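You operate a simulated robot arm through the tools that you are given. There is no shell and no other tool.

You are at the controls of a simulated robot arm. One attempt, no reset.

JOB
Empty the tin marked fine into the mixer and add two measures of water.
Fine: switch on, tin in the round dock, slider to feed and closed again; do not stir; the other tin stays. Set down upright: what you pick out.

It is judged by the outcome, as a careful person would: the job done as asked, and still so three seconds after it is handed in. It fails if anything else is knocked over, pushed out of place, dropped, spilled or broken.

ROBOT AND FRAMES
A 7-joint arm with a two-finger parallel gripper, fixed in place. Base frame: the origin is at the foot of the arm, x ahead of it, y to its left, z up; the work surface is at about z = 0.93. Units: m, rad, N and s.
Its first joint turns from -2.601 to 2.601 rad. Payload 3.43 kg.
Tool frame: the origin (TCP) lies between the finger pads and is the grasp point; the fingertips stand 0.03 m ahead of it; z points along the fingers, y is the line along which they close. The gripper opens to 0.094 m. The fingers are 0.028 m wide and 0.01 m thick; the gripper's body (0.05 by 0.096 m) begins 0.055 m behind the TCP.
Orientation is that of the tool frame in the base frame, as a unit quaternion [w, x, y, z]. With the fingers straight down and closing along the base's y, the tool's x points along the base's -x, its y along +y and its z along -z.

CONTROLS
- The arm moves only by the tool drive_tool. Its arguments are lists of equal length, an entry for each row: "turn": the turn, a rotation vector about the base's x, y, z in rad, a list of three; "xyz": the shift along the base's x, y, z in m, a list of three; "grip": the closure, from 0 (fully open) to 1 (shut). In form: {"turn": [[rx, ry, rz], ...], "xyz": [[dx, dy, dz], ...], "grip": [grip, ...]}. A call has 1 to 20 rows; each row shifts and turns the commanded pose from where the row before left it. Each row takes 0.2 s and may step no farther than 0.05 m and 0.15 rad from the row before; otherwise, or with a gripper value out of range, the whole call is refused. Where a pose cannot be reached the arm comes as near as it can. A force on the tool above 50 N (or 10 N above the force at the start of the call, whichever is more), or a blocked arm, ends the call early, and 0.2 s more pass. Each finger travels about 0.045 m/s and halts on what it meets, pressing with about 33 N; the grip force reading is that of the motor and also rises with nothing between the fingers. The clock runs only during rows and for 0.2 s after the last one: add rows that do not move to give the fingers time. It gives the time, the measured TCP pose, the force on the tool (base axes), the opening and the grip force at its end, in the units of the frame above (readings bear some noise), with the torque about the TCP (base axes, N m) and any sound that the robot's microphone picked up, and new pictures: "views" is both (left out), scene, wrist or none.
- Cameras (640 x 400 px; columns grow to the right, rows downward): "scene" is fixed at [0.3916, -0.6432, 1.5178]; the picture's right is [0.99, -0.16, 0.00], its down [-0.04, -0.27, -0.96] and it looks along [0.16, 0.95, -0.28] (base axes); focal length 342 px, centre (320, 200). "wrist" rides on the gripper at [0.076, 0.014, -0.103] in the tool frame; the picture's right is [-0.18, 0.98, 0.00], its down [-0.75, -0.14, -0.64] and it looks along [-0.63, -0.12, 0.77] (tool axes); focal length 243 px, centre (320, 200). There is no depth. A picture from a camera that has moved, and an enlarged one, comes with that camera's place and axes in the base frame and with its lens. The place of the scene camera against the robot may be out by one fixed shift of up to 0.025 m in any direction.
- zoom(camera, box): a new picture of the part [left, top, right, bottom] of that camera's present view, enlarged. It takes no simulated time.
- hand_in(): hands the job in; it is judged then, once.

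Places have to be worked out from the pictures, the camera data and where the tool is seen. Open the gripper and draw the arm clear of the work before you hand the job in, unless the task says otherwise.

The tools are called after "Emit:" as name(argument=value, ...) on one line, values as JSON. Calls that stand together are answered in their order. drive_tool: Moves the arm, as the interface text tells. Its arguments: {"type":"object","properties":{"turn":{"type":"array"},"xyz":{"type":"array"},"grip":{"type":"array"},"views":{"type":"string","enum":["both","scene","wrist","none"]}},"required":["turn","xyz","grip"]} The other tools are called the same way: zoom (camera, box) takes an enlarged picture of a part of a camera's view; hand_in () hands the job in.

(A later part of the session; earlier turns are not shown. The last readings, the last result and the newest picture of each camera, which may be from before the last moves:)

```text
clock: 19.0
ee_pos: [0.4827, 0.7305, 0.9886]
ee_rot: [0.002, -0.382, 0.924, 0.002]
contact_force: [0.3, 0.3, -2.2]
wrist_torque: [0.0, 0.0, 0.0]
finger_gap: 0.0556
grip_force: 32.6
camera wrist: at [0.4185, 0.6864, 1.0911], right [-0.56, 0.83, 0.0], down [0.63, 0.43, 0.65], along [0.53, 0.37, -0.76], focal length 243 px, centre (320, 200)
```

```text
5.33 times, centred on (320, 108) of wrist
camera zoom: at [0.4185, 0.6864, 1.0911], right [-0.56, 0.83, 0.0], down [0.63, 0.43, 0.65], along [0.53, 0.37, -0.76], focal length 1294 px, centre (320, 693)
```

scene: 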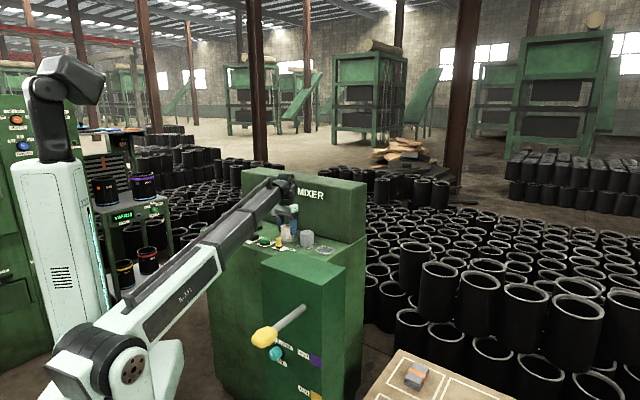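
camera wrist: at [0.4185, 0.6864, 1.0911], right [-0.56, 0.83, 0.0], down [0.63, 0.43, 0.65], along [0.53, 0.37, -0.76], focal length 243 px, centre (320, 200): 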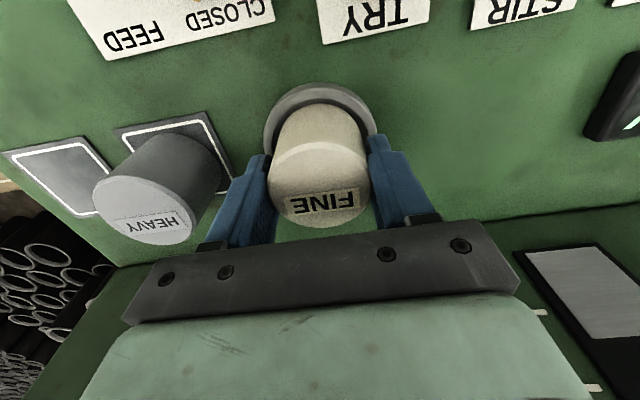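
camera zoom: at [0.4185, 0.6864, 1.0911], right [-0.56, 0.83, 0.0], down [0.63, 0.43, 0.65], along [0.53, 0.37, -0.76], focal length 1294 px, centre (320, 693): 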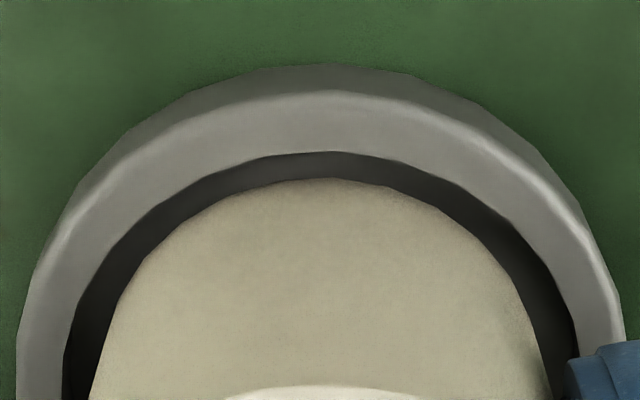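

The tin is inside the ring with an even gap all round and no contact force yet. I go down the last few millimetres to the dock floor.

Emit:
drive_tool(turn=[[0, 0, 0], [0, 0, 0], [0, 0, 0]], xyz=[[0, 0, -0.002], [0, 0, -0.002], [0, 0, 0]], grip=[0.6, 0.6, 0.6], views="wrist")

Emit:
zoom(camera="scene", box=[275, 215, 315, 250])

```text
clock: 19.8
ee_pos: [0.4837, 0.73, 0.9847]
ee_rot: [0.003, -0.383, 0.924, 0.002]
contact_force: [1.1, 0.9, 16.8]
wrist_torque: [-0.32, -0.05, 0.0]
finger_gap: 0.0555
grip_force: 32.4
camera wrist: at [0.4184, 0.6863, 1.0881], right [-0.56, 0.83, 0.0], down [0.63, 0.43, 0.65], along [0.53, 0.37, -0.76], focal length 243 px, centre (320, 200)
```

wrist: 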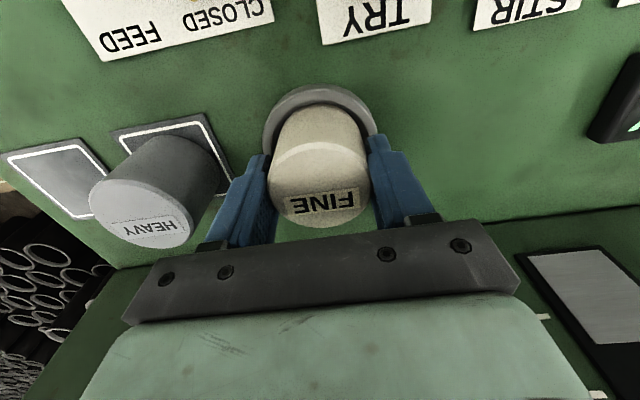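

```text
11.43 times, centred on (295, 232) of scene
camera zoom: at [0.3916, -0.6432, 1.5178], right [0.99, -0.16, 0.0], down [-0.04, -0.27, -0.96], along [0.16, 0.95, -0.28], focal length 3905 px, centre (606, -171)
```

zoom: 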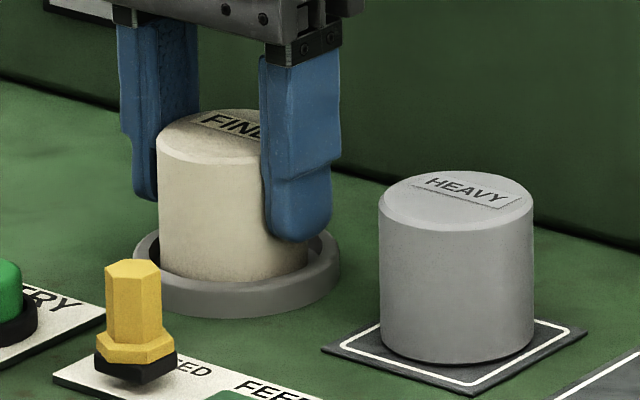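

Contact force 17 N: the tin rests on the dock floor. I relieve the push slightly, open the fingers to ~76 mm, and rise.

Emit:
drive_tool(turn=[[0, 0, 0], [0, 0, 0], [0, 0, 0], [0, 0, 0], [0, 0, 0], [0, 0, 0], [0, 0, 0], [0, 0, 0], [0, 0, 0], [0, 0, 0]], xyz=[[0, 0, 0.001], [0, 0, 0], [0, 0, 0], [0, 0, 0], [0, 0, 0], [0, 0, 0.015], [0, 0, 0.03], [0, 0, 0.04], [0, 0, 0.03], [0, 0, 0]], grip=[0.6, 0.4, 0.3, 0.19, 0.19, 0.19, 0.19, 0.19, 0.19, 0.19])

Emit:
zoom(camera="scene", box=[260, 205, 330, 260])

Emit:
zoom(camera="wrist", box=[160, 0, 400, 150])

```text
clock: 22.0
ee_pos: [0.4834, 0.7311, 1.1003]
ee_rot: [0.003, -0.382, 0.924, 0.002]
contact_force: [-0.2, -0.5, -0.5]
wrist_torque: [0.05, -0.02, 0.02]
finger_gap: 0.076
grip_force: 0.1
camera wrist: at [0.4191, 0.6861, 1.2032], right [-0.56, 0.83, 0.0], down [0.63, 0.43, 0.65], along [0.53, 0.37, -0.76], focal length 243 px, centre (320, 200)
```

scene: 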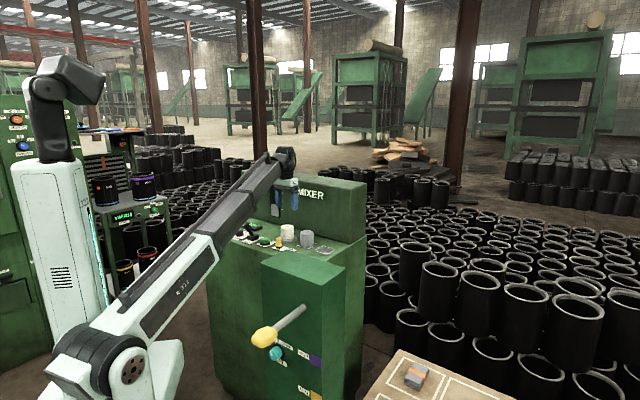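
wrist: 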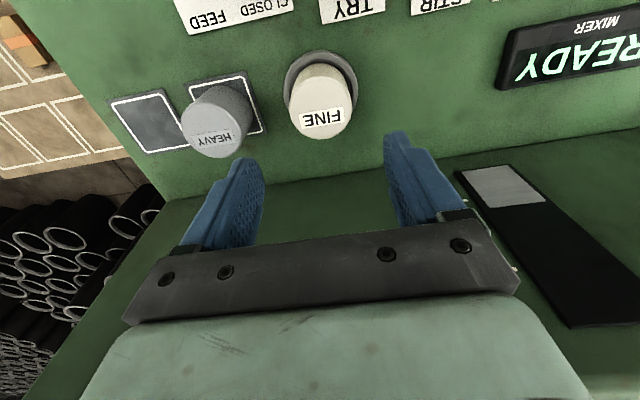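

```text
7.27 times, centred on (295, 232) of scene
camera zoom: at [0.3916, -0.6432, 1.5178], right [0.99, -0.16, 0.0], down [-0.04, -0.27, -0.96], along [0.16, 0.95, -0.28], focal length 2485 px, centre (502, -36)
```

zoom: 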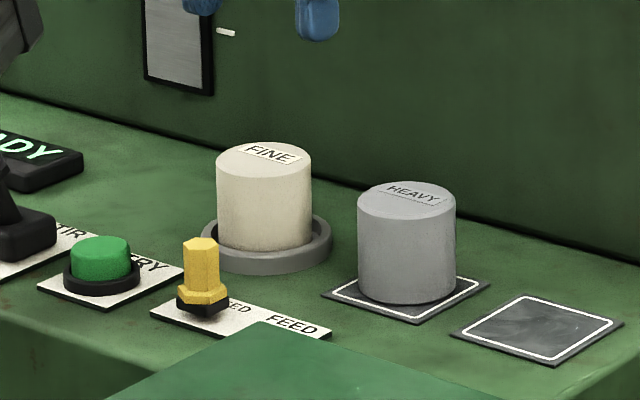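

```text
2.67 times, centred on (280, 75) of wrist
camera zoom: at [0.4191, 0.6861, 1.2032], right [-0.56, 0.83, 0.0], down [0.63, 0.43, 0.65], along [0.53, 0.37, -0.76], focal length 647 px, centre (427, 533)
```

zoom: 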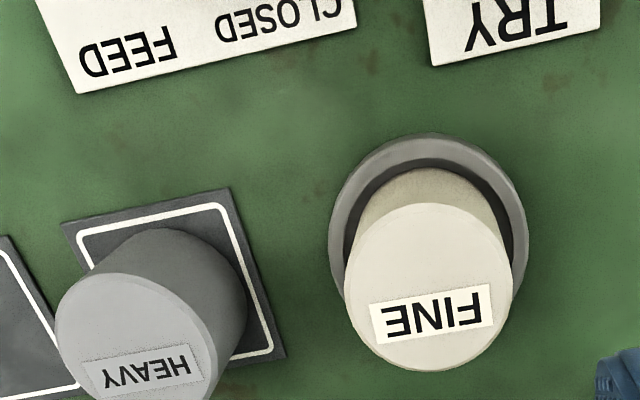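

The FINE tin stands upright in the dock. Next I move above the slider knob, which I place near (0.443, 0.631), for a close look.

Emit:
drive_tool(turn=[[0, 0, 0], [0, 0, 0], [0, 0, 0], [0, 0, 0], [0, 0, 0]], xyz=[[-0.0104, -0.025, 0], [-0.015, -0.0375, 0], [-0.015, -0.0376, 0], [0, 0, -0.03], [0, 0, 0]], grip=[0.3, 0.47, 0.47, 0.47, 0.47])

Emit:
zoom(camera="wrist", box=[220, 50, 420, 175])

Emit:
zoom(camera="scene", box=[240, 180, 350, 270])

```text
clock: 23.2
ee_pos: [0.4414, 0.631, 1.0691]
ee_rot: [0.002, -0.383, 0.924, 0.002]
contact_force: [-1.0, -0.2, -0.1]
wrist_torque: [0.02, -0.01, 0.01]
finger_gap: 0.0498
grip_force: 0.0
camera wrist: at [0.3777, 0.5858, 1.1728], right [-0.56, 0.83, 0.0], down [0.63, 0.43, 0.65], along [0.53, 0.37, -0.76], focal length 243 px, centre (320, 200)
```

scene: 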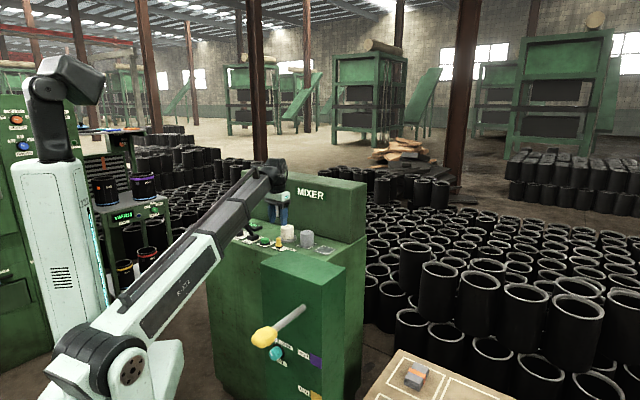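
wrist: 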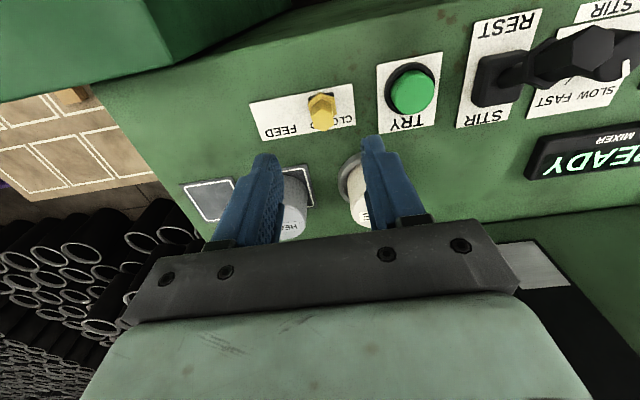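

```text
3.20 times, centred on (320, 112) of wrist
camera zoom: at [0.3777, 0.5858, 1.1728], right [-0.56, 0.83, 0.0], down [0.63, 0.43, 0.65], along [0.53, 0.37, -0.76], focal length 776 px, centre (320, 480)
```

zoom: 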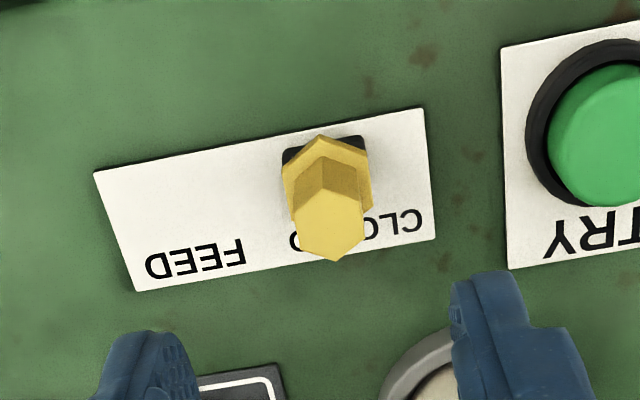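

```text
4.44 times, centred on (295, 225) of scene
camera zoom: at [0.3916, -0.6432, 1.5178], right [0.99, -0.16, 0.0], down [-0.04, -0.27, -0.96], along [0.16, 0.95, -0.28], focal length 1519 px, centre (431, 89)
```

zoom: 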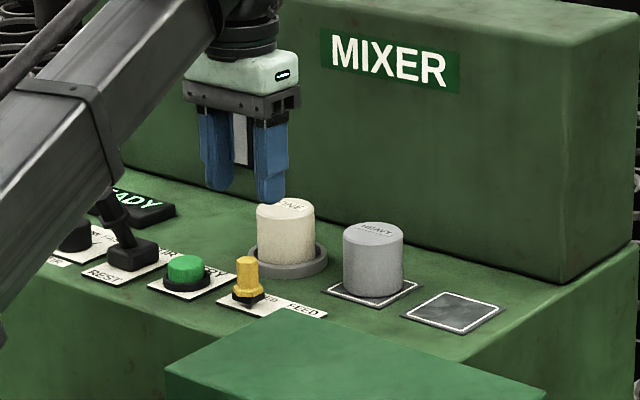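

The slider knob sits at CLOSED, its stem about 18 mm wide with flats facing the fingers, and its axis is about (0.4414, 0.634). I fine-align and descend to just above the knob.

Emit:
drive_tool(turn=[[0, 0, 0], [0, 0, 0], [0, 0, 0], [0, 0, 0]], xyz=[[0, 0.0028, -0.015], [0, 0, -0.025], [0, 0, -0.013], [0, 0, 0]], grip=[0.47, 0.47, 0.47, 0.47])

Emit:
zoom(camera="wrist", box=[220, 70, 420, 195])

Emit:
zoom(camera="scene", box=[250, 205, 320, 260])

```text
clock: 24.2
ee_pos: [0.4427, 0.6347, 1.016]
ee_rot: [0.002, -0.383, 0.924, 0.002]
contact_force: [0.4, 0.6, 0.7]
wrist_torque: [0.0, 0.01, 0.05]
finger_gap: 0.0499
grip_force: 0.1
camera wrist: at [0.3781, 0.5893, 1.1196], right [-0.56, 0.83, 0.0], down [0.63, 0.43, 0.65], along [0.53, 0.37, -0.76], focal length 243 px, centre (320, 200)
```

scene: 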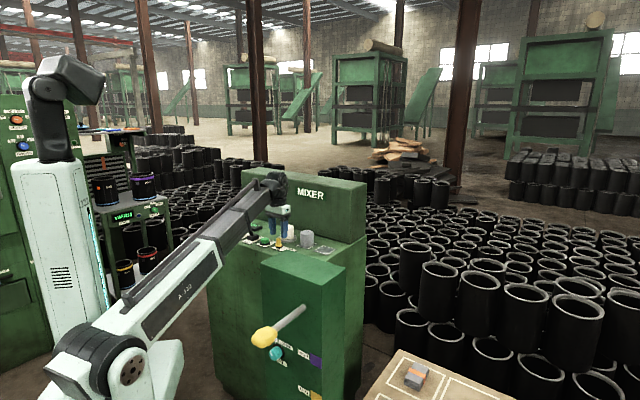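
wrist: 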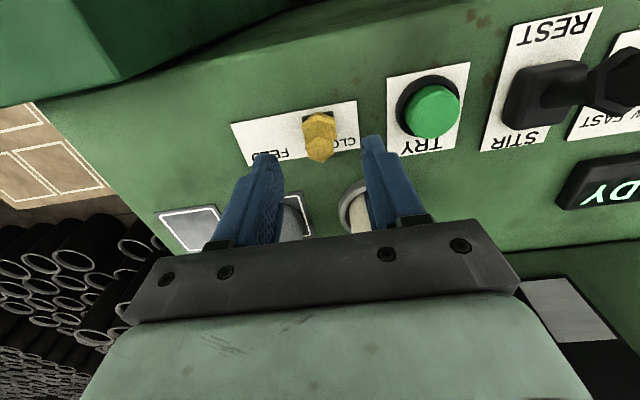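

```text
3.20 times, centred on (320, 132) of wrist
camera zoom: at [0.3781, 0.5893, 1.1196], right [-0.56, 0.83, 0.0], down [0.63, 0.43, 0.65], along [0.53, 0.37, -0.76], focal length 776 px, centre (320, 416)
```

zoom: 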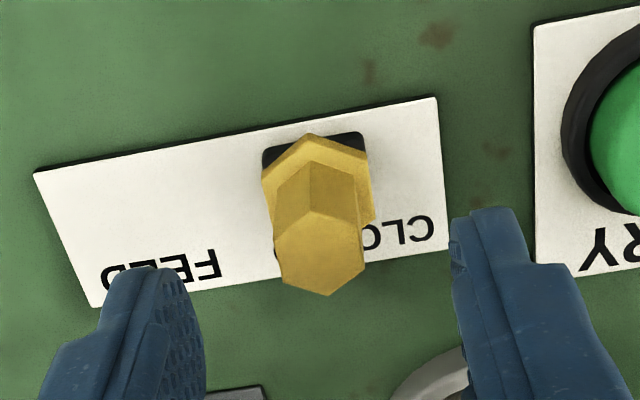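

```text
7.27 times, centred on (285, 232) of scene
camera zoom: at [0.3916, -0.6432, 1.5178], right [0.99, -0.16, 0.0], down [-0.04, -0.27, -0.96], along [0.16, 0.95, -0.28], focal length 2485 px, centre (574, -36)
```

zoom: 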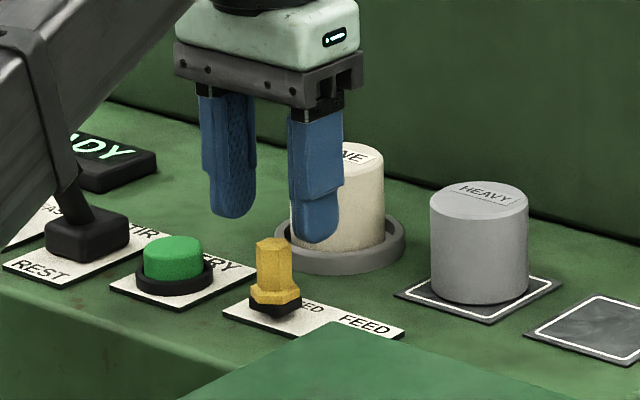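

The knob is centred between the fingers. I descend to TCP z ≈ 0.982 and close on the stem.

Emit:
drive_tool(turn=[[0, 0, 0], [0, 0, 0], [0, 0, 0], [0, 0, 0], [0, 0, 0], [0, 0, 0], [0, 0, 0], [0, 0, 0]], xyz=[[0, 0, -0.015], [0, 0, -0.015], [0, 0, -0.004], [0, 0, 0], [0, 0, 0], [0, 0, 0], [0, 0, 0], [0, 0, 0]], grip=[0.47, 0.47, 0.47, 0.6, 0.75, 0.9, 1, 1])

Emit:
zoom(camera="scene", box=[250, 205, 320, 260])

Emit:
zoom(camera="wrist", box=[220, 70, 420, 195])

```text
clock: 26.0
ee_pos: [0.4434, 0.6341, 0.9813]
ee_rot: [0.003, -0.382, 0.924, 0.0]
contact_force: [-0.7, -0.5, -3.5]
wrist_torque: [-0.31, -0.62, 0.02]
finger_gap: 0.0195
grip_force: 44.8
camera wrist: at [0.3786, 0.5893, 1.0858], right [-0.56, 0.83, 0.0], down [0.63, 0.43, 0.65], along [0.53, 0.37, -0.76], focal length 243 px, centre (320, 200)
```

scene: 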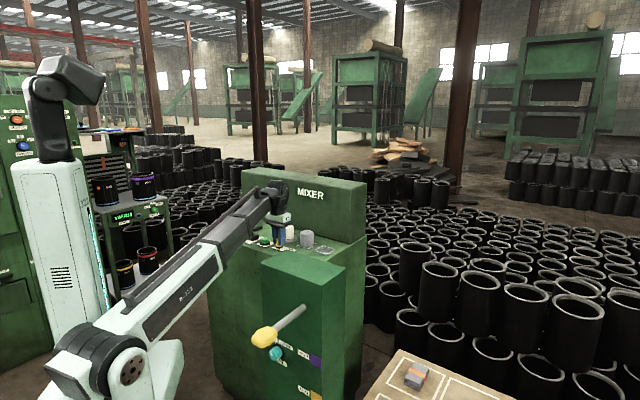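
wrist: 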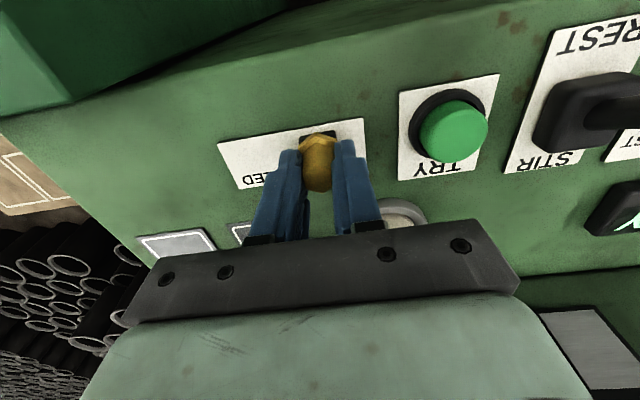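

```text
7.27 times, centred on (285, 232) of scene
camera zoom: at [0.3916, -0.6432, 1.5178], right [0.99, -0.16, 0.0], down [-0.04, -0.27, -0.96], along [0.16, 0.95, -0.28], focal length 2485 px, centre (574, -36)
```

zoom: 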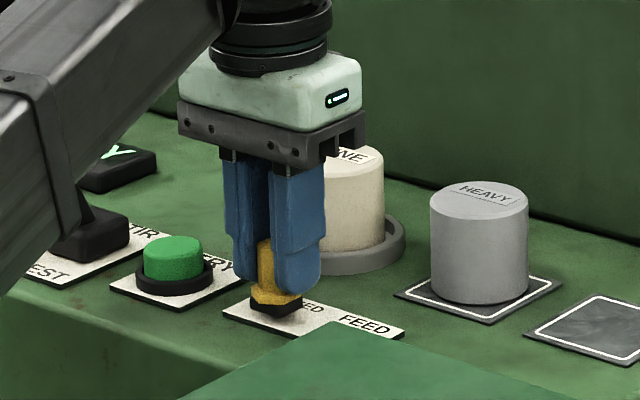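

```text
3.20 times, centred on (320, 132) of wrist
camera zoom: at [0.3786, 0.5893, 1.0858], right [-0.56, 0.83, 0.0], down [0.63, 0.43, 0.65], along [0.53, 0.37, -0.76], focal length 776 px, centre (320, 416)
```

zoom: 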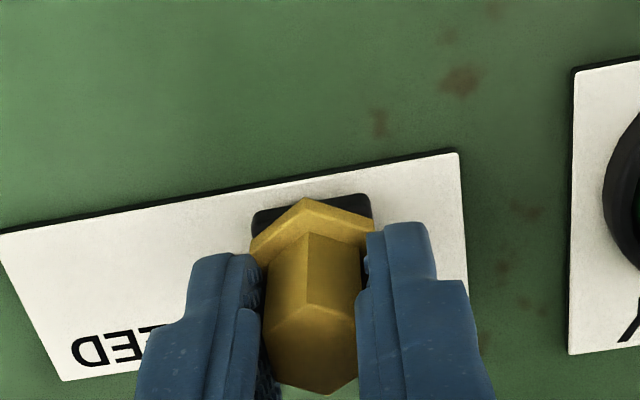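

The stem is held (gap 19.5 mm). I slide it along the panel towards FEED in small steps.

Emit:
drive_tool(turn=[[0, 0, 0], [0, 0, 0], [0, 0, 0], [0, 0, 0], [0, 0, 0], [0, 0, 0], [0, 0, 0]], xyz=[[0.003, -0.003, 0], [0.0057, -0.0057, 0], [0.0057, -0.0057, 0], [0.0057, -0.0057, 0], [0.0057, -0.0057, 0], [0.0057, -0.0057, 0], [0, 0, 0]], grip=[1, 1, 1, 1, 1, 1, 1])

Emit:
zoom(camera="scene", box=[250, 205, 320, 260])

Emit:
zoom(camera="wrist", box=[220, 70, 420, 195])

```text
clock: 27.6
ee_pos: [0.4715, 0.6054, 0.9822]
ee_rot: [0.001, -0.385, 0.923, 0.005]
contact_force: [-24.2, 30.9, 0.7]
wrist_torque: [-0.61, -0.02, -0.08]
finger_gap: 0.0197
grip_force: 45.0
camera wrist: at [0.4075, 0.5602, 1.0857], right [-0.57, 0.82, 0.01], down [0.63, 0.43, 0.65], along [0.53, 0.37, -0.76], focal length 243 px, centre (320, 200)
```

scene: 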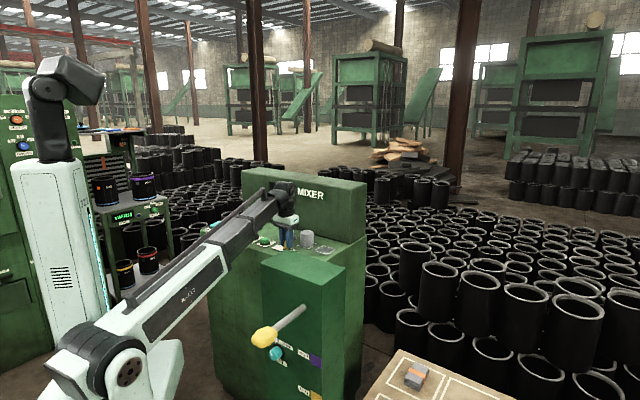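
wrist: 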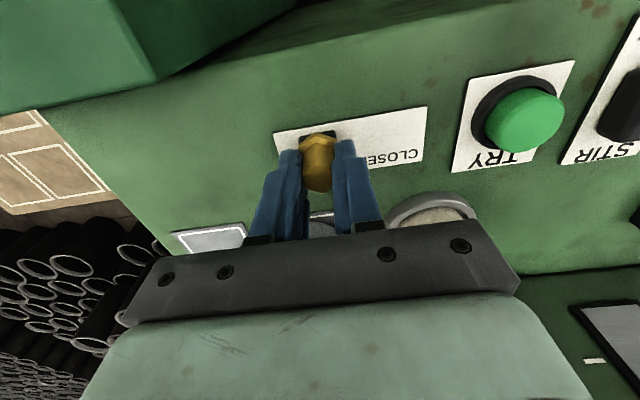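

```text
7.27 times, centred on (285, 232) of scene
camera zoom: at [0.3916, -0.6432, 1.5178], right [0.99, -0.16, 0.0], down [-0.04, -0.27, -0.96], along [0.16, 0.95, -0.28], focal length 2485 px, centre (574, -36)
```

zoom: 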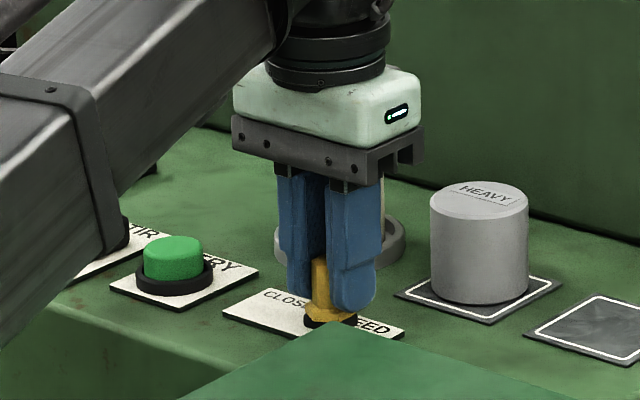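

```text
3.20 times, centred on (320, 132) of wrist
camera zoom: at [0.4075, 0.5602, 1.0857], right [-0.57, 0.82, 0.01], down [0.63, 0.43, 0.65], along [0.53, 0.37, -0.76], focal length 776 px, centre (320, 416)
```

zoom: 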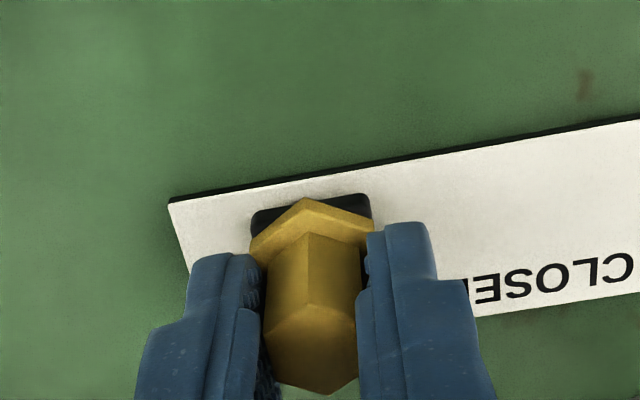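

The slider reached its end stop (about 40 N along the travel, 40 mm moved) on FEED. I relax the push by ~3.5 mm of command and wait a moment, watching for signs of feeding.

Emit:
drive_tool(turn=[[0, 0, 0], [0, 0, 0], [0, 0, 0], [0, 0, 0], [0, 0, 0], [0, 0, 0], [0, 0, 0], [0, 0, 0]], xyz=[[-0.0022, 0.0022, 0], [0, 0, 0], [0, 0, 0], [0, 0, 0], [0, 0, 0], [0, 0, 0], [0, 0, 0], [0, 0, 0]], grip=[1, 1, 1, 1, 1, 1, 1, 1])

Emit:
zoom(camera="scene", box=[200, 160, 350, 260])

Emit:
zoom(camera="wrist", box=[400, 180, 640, 400])

```text
clock: 29.4
ee_pos: [0.4723, 0.6048, 0.982]
ee_rot: [0.002, -0.383, 0.924, 0.003]
contact_force: [-10.9, 26.9, 13.2]
wrist_torque: [-0.13, -0.33, -0.05]
finger_gap: 0.0197
grip_force: 44.9
camera wrist: at [0.4068, 0.5609, 1.0857], right [-0.57, 0.82, 0.0], down [0.63, 0.43, 0.65], along [0.53, 0.37, -0.76], focal length 243 px, centre (320, 200)
```

scene: 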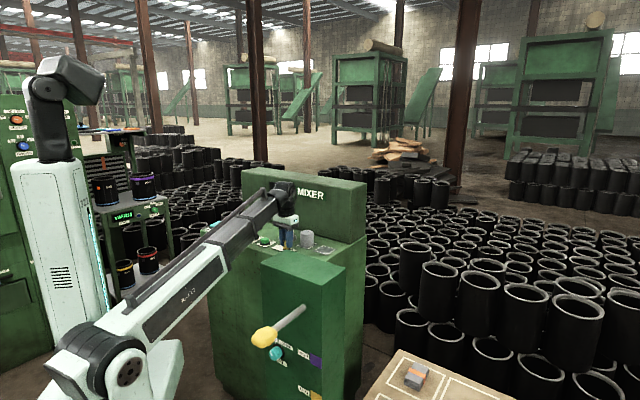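
wrist: 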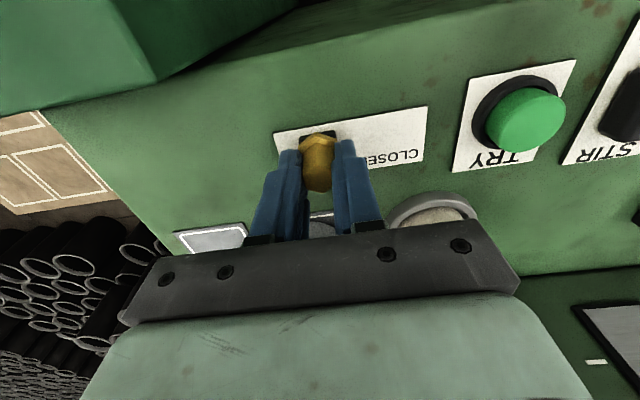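

```text
4.00 times, centred on (275, 210) of scene
camera zoom: at [0.3916, -0.6432, 1.5178], right [0.99, -0.16, 0.0], down [-0.04, -0.27, -0.96], along [0.16, 0.95, -0.28], focal length 1367 px, centre (500, 160)
```

zoom: 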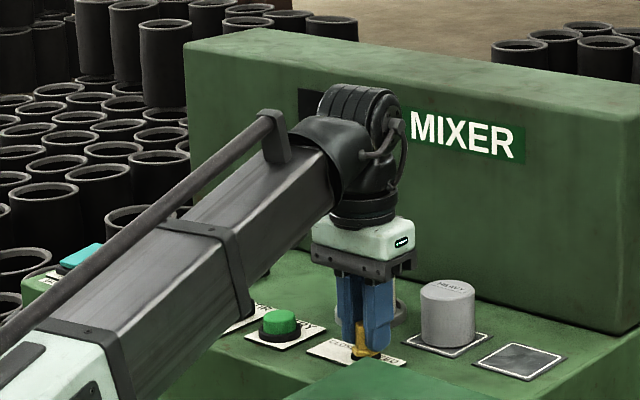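

```text
1.82 times, centred on (520, 290) of wrist
camera zoom: at [0.4068, 0.5609, 1.0857], right [-0.57, 0.82, 0.0], down [0.63, 0.43, 0.65], along [0.53, 0.37, -0.76], focal length 441 px, centre (-44, 36)
```

zoom: 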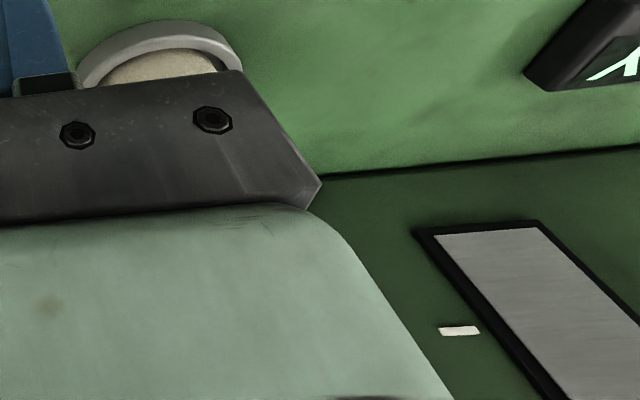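

The slider is on FEED; the gauge and display are hidden by the gripper. I open, rise straight up, and look at the gauge, display and tin.

Emit:
drive_tool(turn=[[0, 0, 0], [0, 0, 0], [0, 0, 0], [0, 0, 0], [0, 0, 0], [0, 0, 0], [0, 0, 0], [0, 0, 0]], xyz=[[-0.001, 0.001, 0], [0, 0, 0], [0, 0, 0], [0, 0, 0], [0, 0, 0.03], [0, 0, 0.045], [0, 0, 0.045], [0, 0, 0]], grip=[0.8, 0.6, 0.47, 0.47, 0.47, 0.47, 0.47, 0.47])

Emit:
zoom(camera="scene", box=[200, 160, 350, 260])

Emit:
zoom(camera="wrist", box=[400, 100, 640, 300])

```text
clock: 31.2
ee_pos: [0.4716, 0.6039, 1.1022]
ee_rot: [0.002, -0.383, 0.924, 0.001]
contact_force: [-0.8, -0.1, -0.1]
wrist_torque: [0.01, 0.01, 0.04]
finger_gap: 0.0498
grip_force: 0.0
camera wrist: at [0.4057, 0.5609, 1.2056], right [-0.56, 0.83, 0.0], down [0.63, 0.43, 0.65], along [0.53, 0.37, -0.76], focal length 243 px, centre (320, 200)
```

scene: 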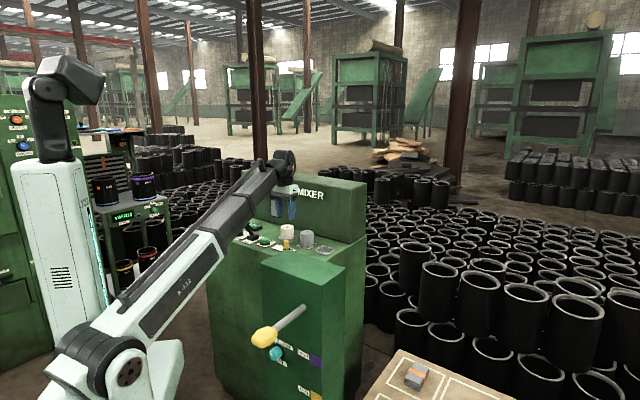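
wrist: 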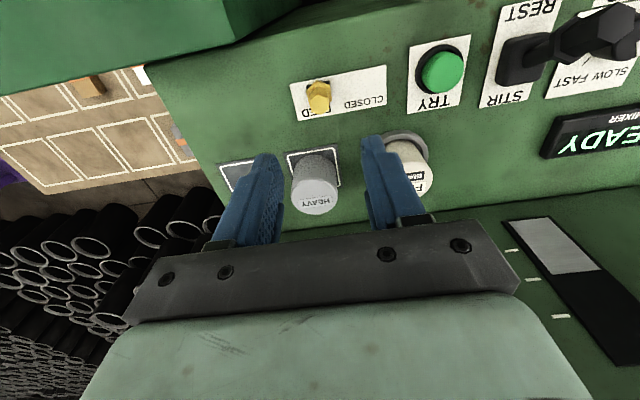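

```text
4.00 times, centred on (275, 210) of scene
camera zoom: at [0.3916, -0.6432, 1.5178], right [0.99, -0.16, 0.0], down [-0.04, -0.27, -0.96], along [0.16, 0.95, -0.28], focal length 1367 px, centre (500, 160)
```

zoom: 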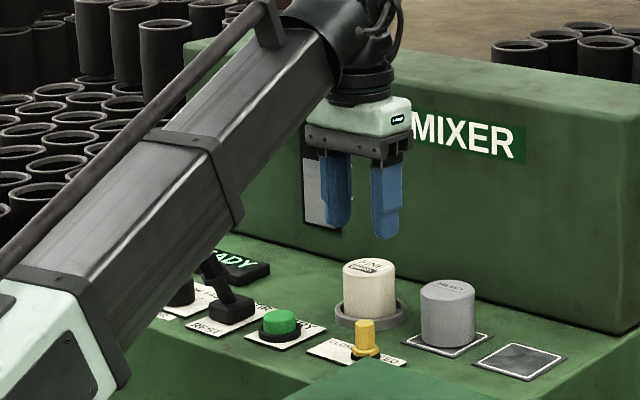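

```text
2.00 times, centred on (520, 200) of wrist
camera zoom: at [0.4057, 0.5609, 1.2056], right [-0.56, 0.83, 0.0], down [0.63, 0.43, 0.65], along [0.53, 0.37, -0.76], focal length 485 px, centre (-80, 200)
```

zoom: 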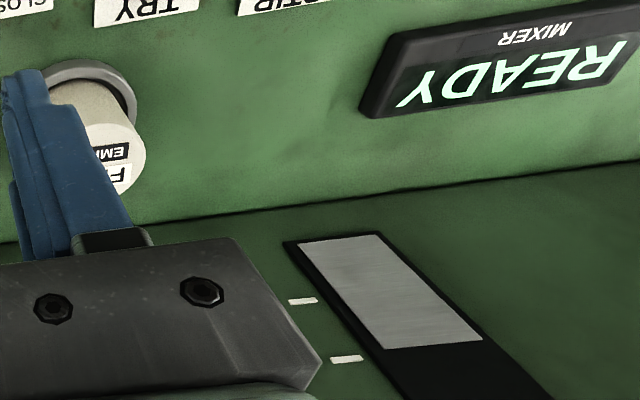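

A new dark tag has appeared on the tin; I zoom in to read it and the gauge.

Emit:
zoom(camera="scene", box=[265, 215, 315, 255])

Emit:
zoom(camera="wrist", box=[380, 130, 460, 200])

Emit:
zoom(camera="wrist", box=[260, 60, 400, 150])

```text
10.00 times, centred on (290, 235) of scene
camera zoom: at [0.3916, -0.6432, 1.5178], right [0.99, -0.16, 0.0], down [-0.04, -0.27, -0.96], along [0.16, 0.95, -0.28], focal length 3417 px, centre (620, -150)
```

zoom: 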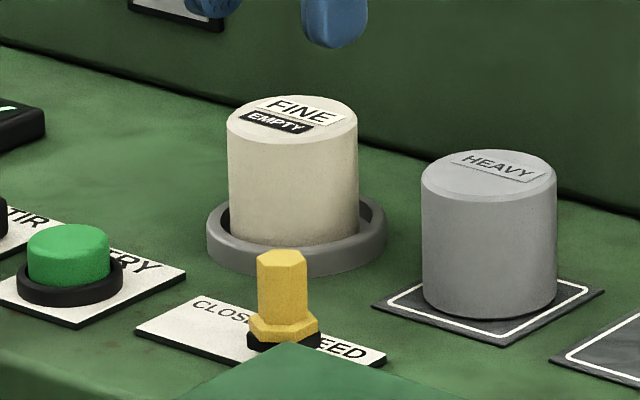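

```text
5.71 times, centred on (420, 165) of wrist
camera zoom: at [0.4057, 0.5609, 1.2056], right [-0.56, 0.83, 0.0], down [0.63, 0.43, 0.65], along [0.53, 0.37, -0.76], focal length 1386 px, centre (-251, 400)
```

zoom: 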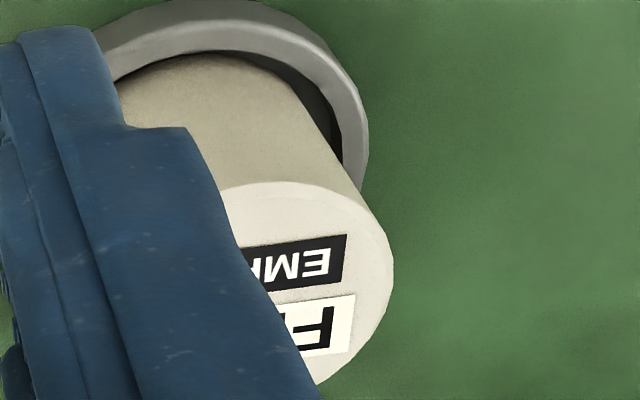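

```text
4.44 times, centred on (330, 105) of wrist
camera zoom: at [0.4057, 0.5609, 1.2056], right [-0.56, 0.83, 0.0], down [0.63, 0.43, 0.65], along [0.53, 0.37, -0.76], focal length 1078 px, centre (276, 622)
```

zoom: 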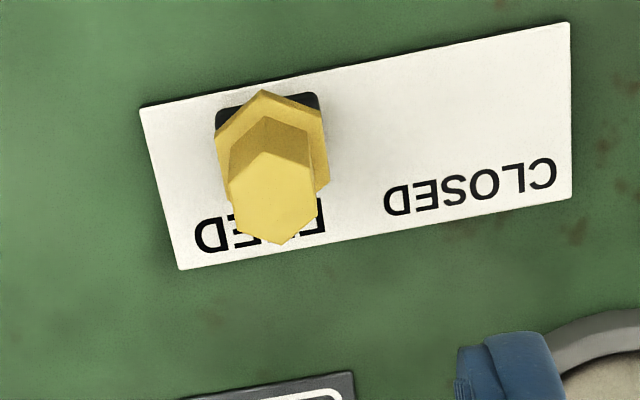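

The tin's tag reads EMPTY, and the slider knob is still on FEED and directly under the tool. I descend again, grip the stem, and then slide it back to CLOSED.

Emit:
drive_tool(turn=[[0, 0, 0], [0, 0, 0], [0, 0, 0], [0, 0, 0], [0, 0, 0], [0, 0, 0], [0, 0, 0], [0, 0, 0], [0, 0, 0], [0, 0, 0]], xyz=[[0, 0, -0.03], [0, 0, -0.04], [0, 0, -0.03], [0, 0, -0.015], [0, 0, -0.005], [0, 0, 0], [0, 0, 0], [0, 0, 0], [0, 0, 0], [0, 0, 0]], grip=[0.47, 0.47, 0.47, 0.47, 0.47, 0.6, 0.75, 0.9, 1, 1])

Emit:
zoom(camera="scene", box=[250, 205, 320, 260])

```text
clock: 33.4
ee_pos: [0.4706, 0.6065, 0.982]
ee_rot: [0.002, -0.383, 0.924, 0.001]
contact_force: [-2.3, 1.6, -3.3]
wrist_torque: [-0.25, -0.58, 0.01]
finger_gap: 0.0197
grip_force: 45.3
camera wrist: at [0.406, 0.5609, 1.0856], right [-0.56, 0.83, 0.0], down [0.63, 0.43, 0.65], along [0.53, 0.37, -0.76], focal length 243 px, centre (320, 200)
```

scene: 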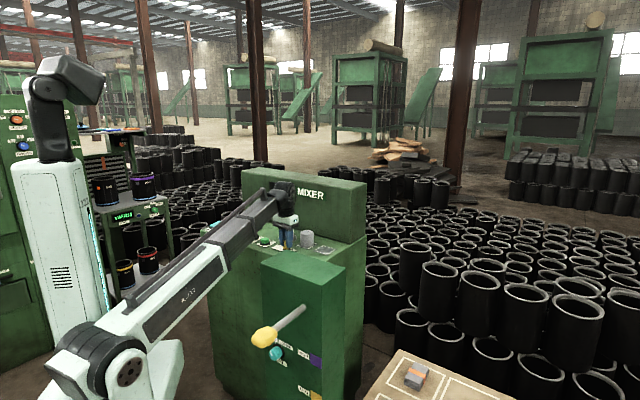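
wrist: 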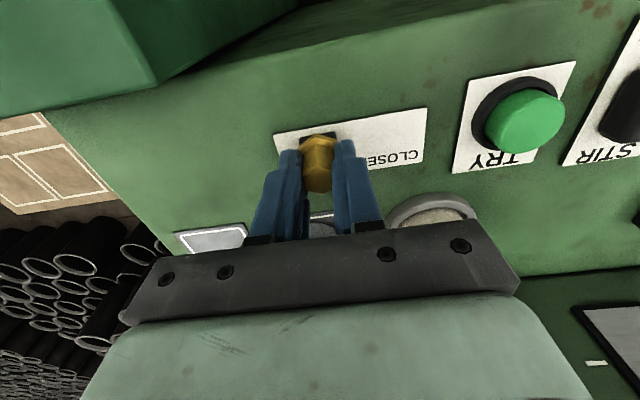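

```text
7.27 times, centred on (285, 232) of scene
camera zoom: at [0.3916, -0.6432, 1.5178], right [0.99, -0.16, 0.0], down [-0.04, -0.27, -0.96], along [0.16, 0.95, -0.28], focal length 2485 px, centre (574, -36)
```

zoom: 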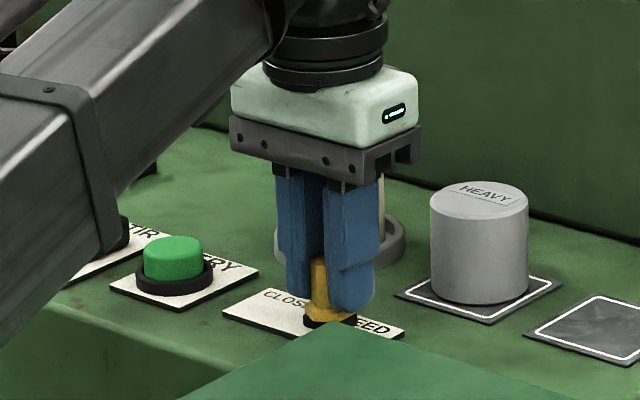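

The stem is held again. I slide it back towards CLOSED by ~42 mm, to the other stop.

Emit:
drive_tool(turn=[[0, 0, 0], [0, 0, 0], [0, 0, 0], [0, 0, 0], [0, 0, 0], [0, 0, 0], [0, 0, 0]], xyz=[[-0.003, 0.003, 0], [-0.0056, 0.0056, 0], [-0.0056, 0.0056, 0], [-0.0056, 0.0056, 0], [-0.0056, 0.0056, 0], [-0.005, 0.005, 0], [0, 0, 0]], grip=[1, 1, 1, 1, 1, 1, 1])

Emit:
zoom(camera="scene", box=[250, 205, 320, 260])

Emit:
zoom(camera="wrist", box=[220, 70, 420, 195])

```text
clock: 35.0
ee_pos: [0.4419, 0.6335, 0.9823]
ee_rot: [0.002, -0.38, 0.925, 0.0]
contact_force: [14.6, -20.6, -12.0]
wrist_torque: [0.27, 0.24, 0.0]
finger_gap: 0.0196
grip_force: 45.2
camera wrist: at [0.3773, 0.5899, 1.0856], right [-0.56, 0.83, 0.0], down [0.63, 0.43, 0.65], along [0.53, 0.36, -0.76], focal length 243 px, centre (320, 200)
```

scene: 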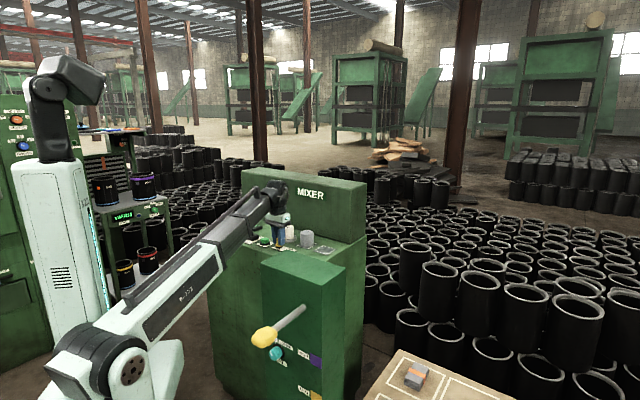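
wrist: 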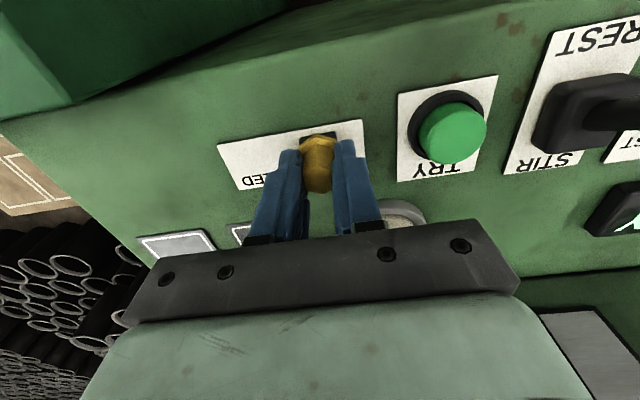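

```text
7.27 times, centred on (285, 232) of scene
camera zoom: at [0.3916, -0.6432, 1.5178], right [0.99, -0.16, 0.0], down [-0.04, -0.27, -0.96], along [0.16, 0.95, -0.28], focal length 2485 px, centre (574, -36)
```

zoom: 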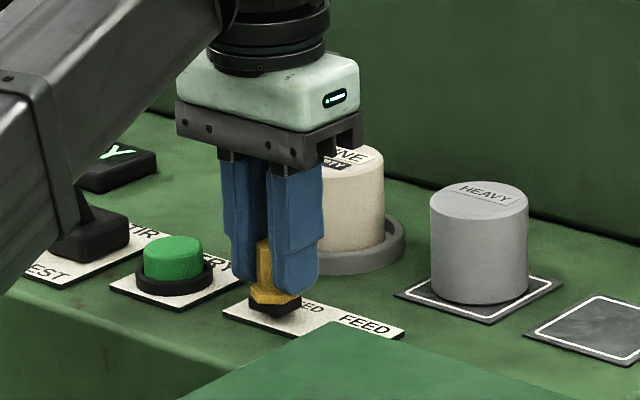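

```text
3.20 times, centred on (320, 132) of wrist
camera zoom: at [0.3773, 0.5899, 1.0856], right [-0.56, 0.83, 0.0], down [0.63, 0.43, 0.65], along [0.53, 0.36, -0.76], focal length 776 px, centre (320, 416)
```

zoom: 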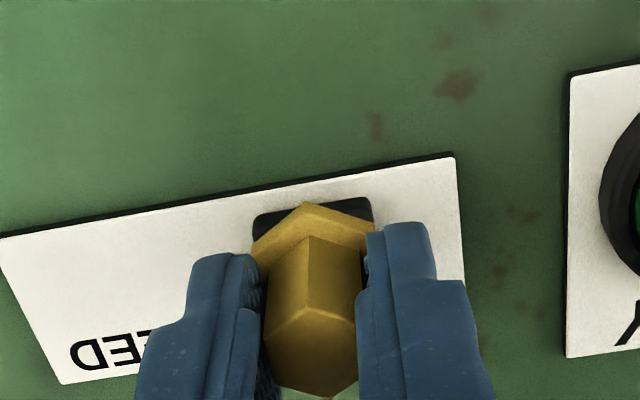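

The slider is back against its CLOSED stop (force ~25 N along the travel). I ease off, release, and rise to verify.

Emit:
drive_tool(turn=[[0, 0, 0], [0, 0, 0], [0, 0, 0], [0, 0, 0], [0, 0, 0], [0, 0, 0], [0, 0, 0], [0, 0, 0]], xyz=[[0.0008, -0.0008, 0], [0, 0, 0], [0, 0, 0], [0, 0, 0], [0, 0, 0.03], [0, 0, 0.045], [0, 0, 0.045], [0, 0, 0]], grip=[0.8, 0.6, 0.47, 0.47, 0.47, 0.47, 0.47, 0.47])

Emit:
zoom(camera="scene", box=[250, 205, 320, 260])

Emit:
zoom(camera="wrist", box=[220, 40, 420, 165])

Emit:
zoom(camera="wrist", box=[400, 0, 640, 300])

```text
clock: 36.8
ee_pos: [0.4413, 0.6337, 1.1014]
ee_rot: [0.001, -0.383, 0.924, 0.002]
contact_force: [-0.9, 0.2, 0.3]
wrist_torque: [0.0, 0.02, -0.01]
finger_gap: 0.0499
grip_force: 0.0
camera wrist: at [0.3768, 0.5893, 1.2065], right [-0.56, 0.83, 0.0], down [0.63, 0.43, 0.65], along [0.53, 0.37, -0.76], focal length 243 px, centre (320, 200)
```

scene: 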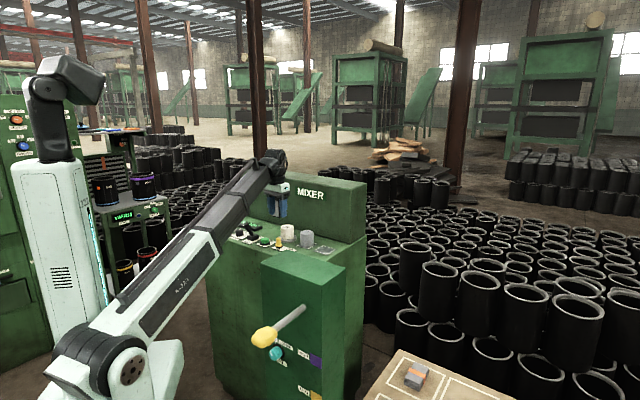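
wrist: 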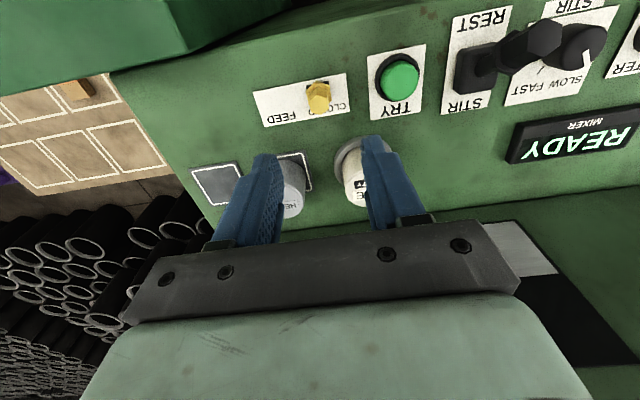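

```text
7.27 times, centred on (285, 232) of scene
camera zoom: at [0.3916, -0.6432, 1.5178], right [0.99, -0.16, 0.0], down [-0.04, -0.27, -0.96], along [0.16, 0.95, -0.28], focal length 2485 px, centre (574, -36)
```

zoom: 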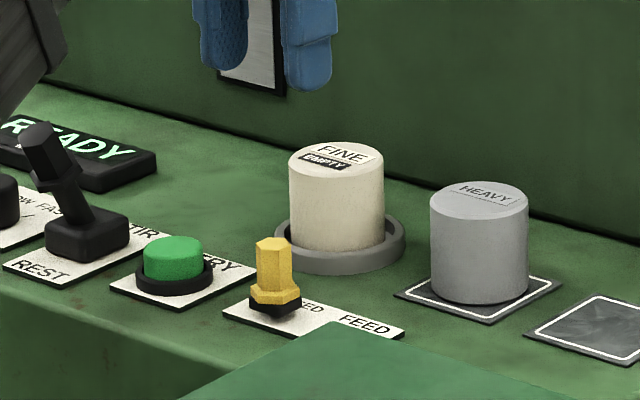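

```text
3.20 times, centred on (320, 102) of wrist
camera zoom: at [0.3768, 0.5893, 1.2065], right [-0.56, 0.83, 0.0], down [0.63, 0.43, 0.65], along [0.53, 0.37, -0.76], focal length 776 px, centre (320, 512)
```

zoom: 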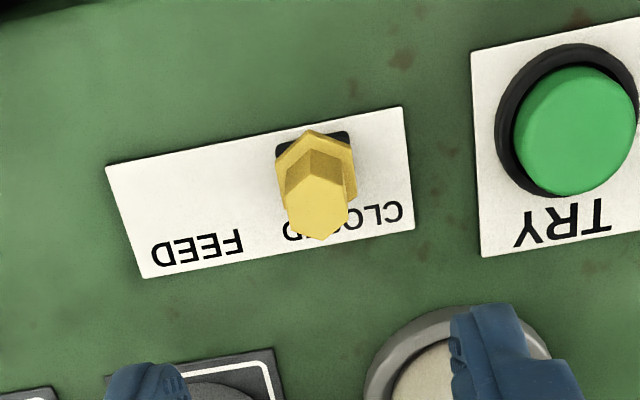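

```text
1.33 times, centred on (520, 150) of wrist
camera zoom: at [0.3768, 0.5893, 1.2065], right [-0.56, 0.83, 0.0], down [0.63, 0.43, 0.65], along [0.53, 0.37, -0.76], focal length 324 px, centre (53, 267)
```

zoom: 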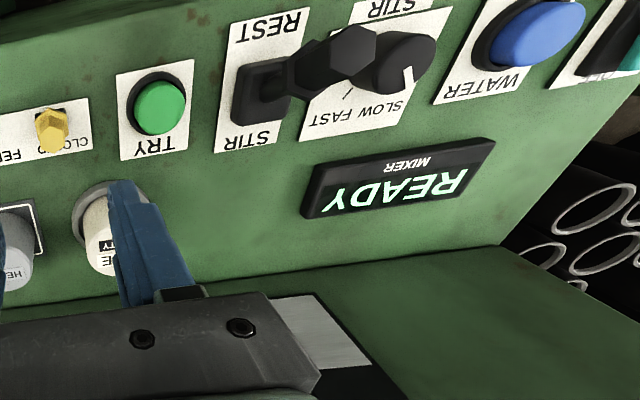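

The slider is on CLOSED, the tin is EMPTY and the display shows READY. Next, with fingers closed, I move along the panel at safe height to above the WATER button near (0.214, 0.861).

Emit:
drive_tool(turn=[[0, 0, 0], [0, 0, 0], [0, 0, 0], [0, 0, 0], [0, 0, 0], [0, 0, 0], [0, 0, 0], [0, 0, 0], [0, 0, 0], [0, 0, 0], [0, 0, 0]], xyz=[[-0.0113, 0.0113, 0], [-0.024, 0.024, 0], [-0.028, 0.028, 0], [-0.028, 0.028, 0], [-0.028, 0.028, 0], [-0.028, 0.028, 0], [-0.028, 0.028, 0], [-0.028, 0.028, 0], [-0.016, 0.016, 0], [-0.008, 0.008, 0], [0, 0, 0]], grip=[0.6, 0.8, 1, 1, 1, 1, 1, 1, 1, 1, 1])

Emit:
zoom(camera="wrist", box=[240, 50, 400, 150])

Emit:
zoom(camera="scene", box=[200, 160, 350, 260])

```text
clock: 39.2
ee_pos: [0.2138, 0.8617, 1.1032]
ee_rot: [0.002, -0.382, 0.924, 0.002]
contact_force: [-0.4, 0.6, 0.7]
wrist_torque: [-0.02, -0.01, 0.02]
finger_gap: 0.0
grip_force: 32.6
camera wrist: at [0.1486, 0.8173, 1.2062], right [-0.56, 0.83, 0.0], down [0.63, 0.43, 0.65], along [0.53, 0.37, -0.76], focal length 243 px, centre (320, 200)
```

scene: 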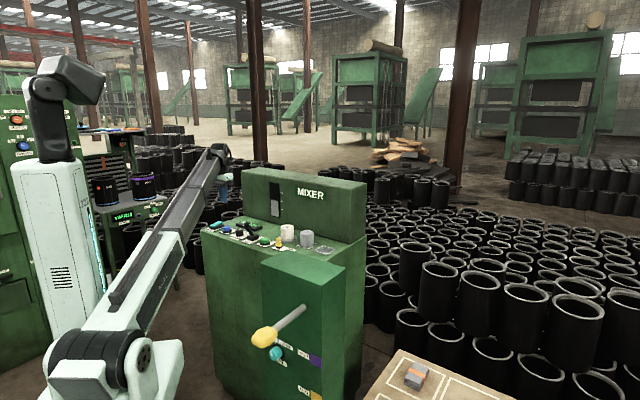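
wrist: 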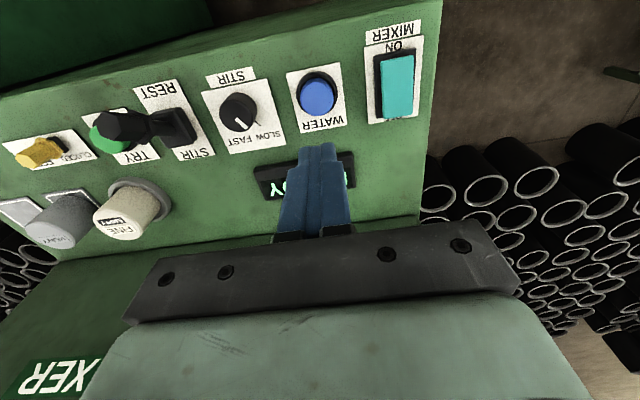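

```text
4.00 times, centred on (320, 100) of wrist
camera zoom: at [0.1486, 0.8173, 1.2062], right [-0.56, 0.83, 0.0], down [0.63, 0.43, 0.65], along [0.53, 0.37, -0.76], focal length 970 px, centre (320, 600)
```

zoom: 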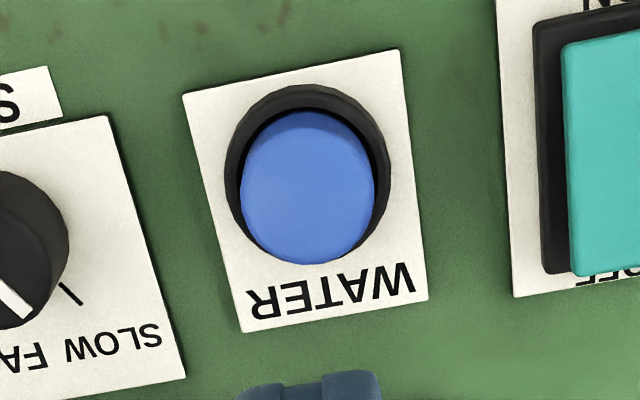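

```text
4.00 times, centred on (275, 210) of scene
camera zoom: at [0.3916, -0.6432, 1.5178], right [0.99, -0.16, 0.0], down [-0.04, -0.27, -0.96], along [0.16, 0.95, -0.28], focal length 1367 px, centre (500, 160)
```

zoom: 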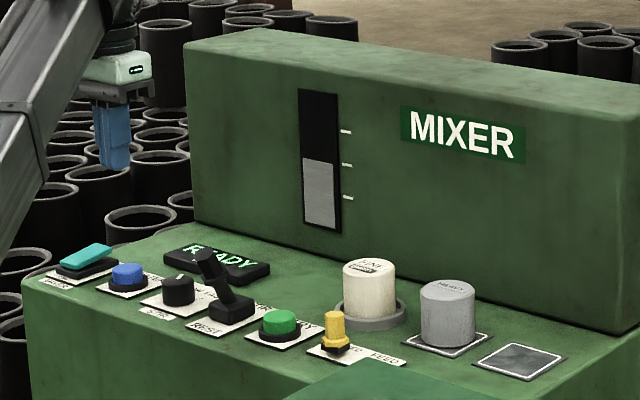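

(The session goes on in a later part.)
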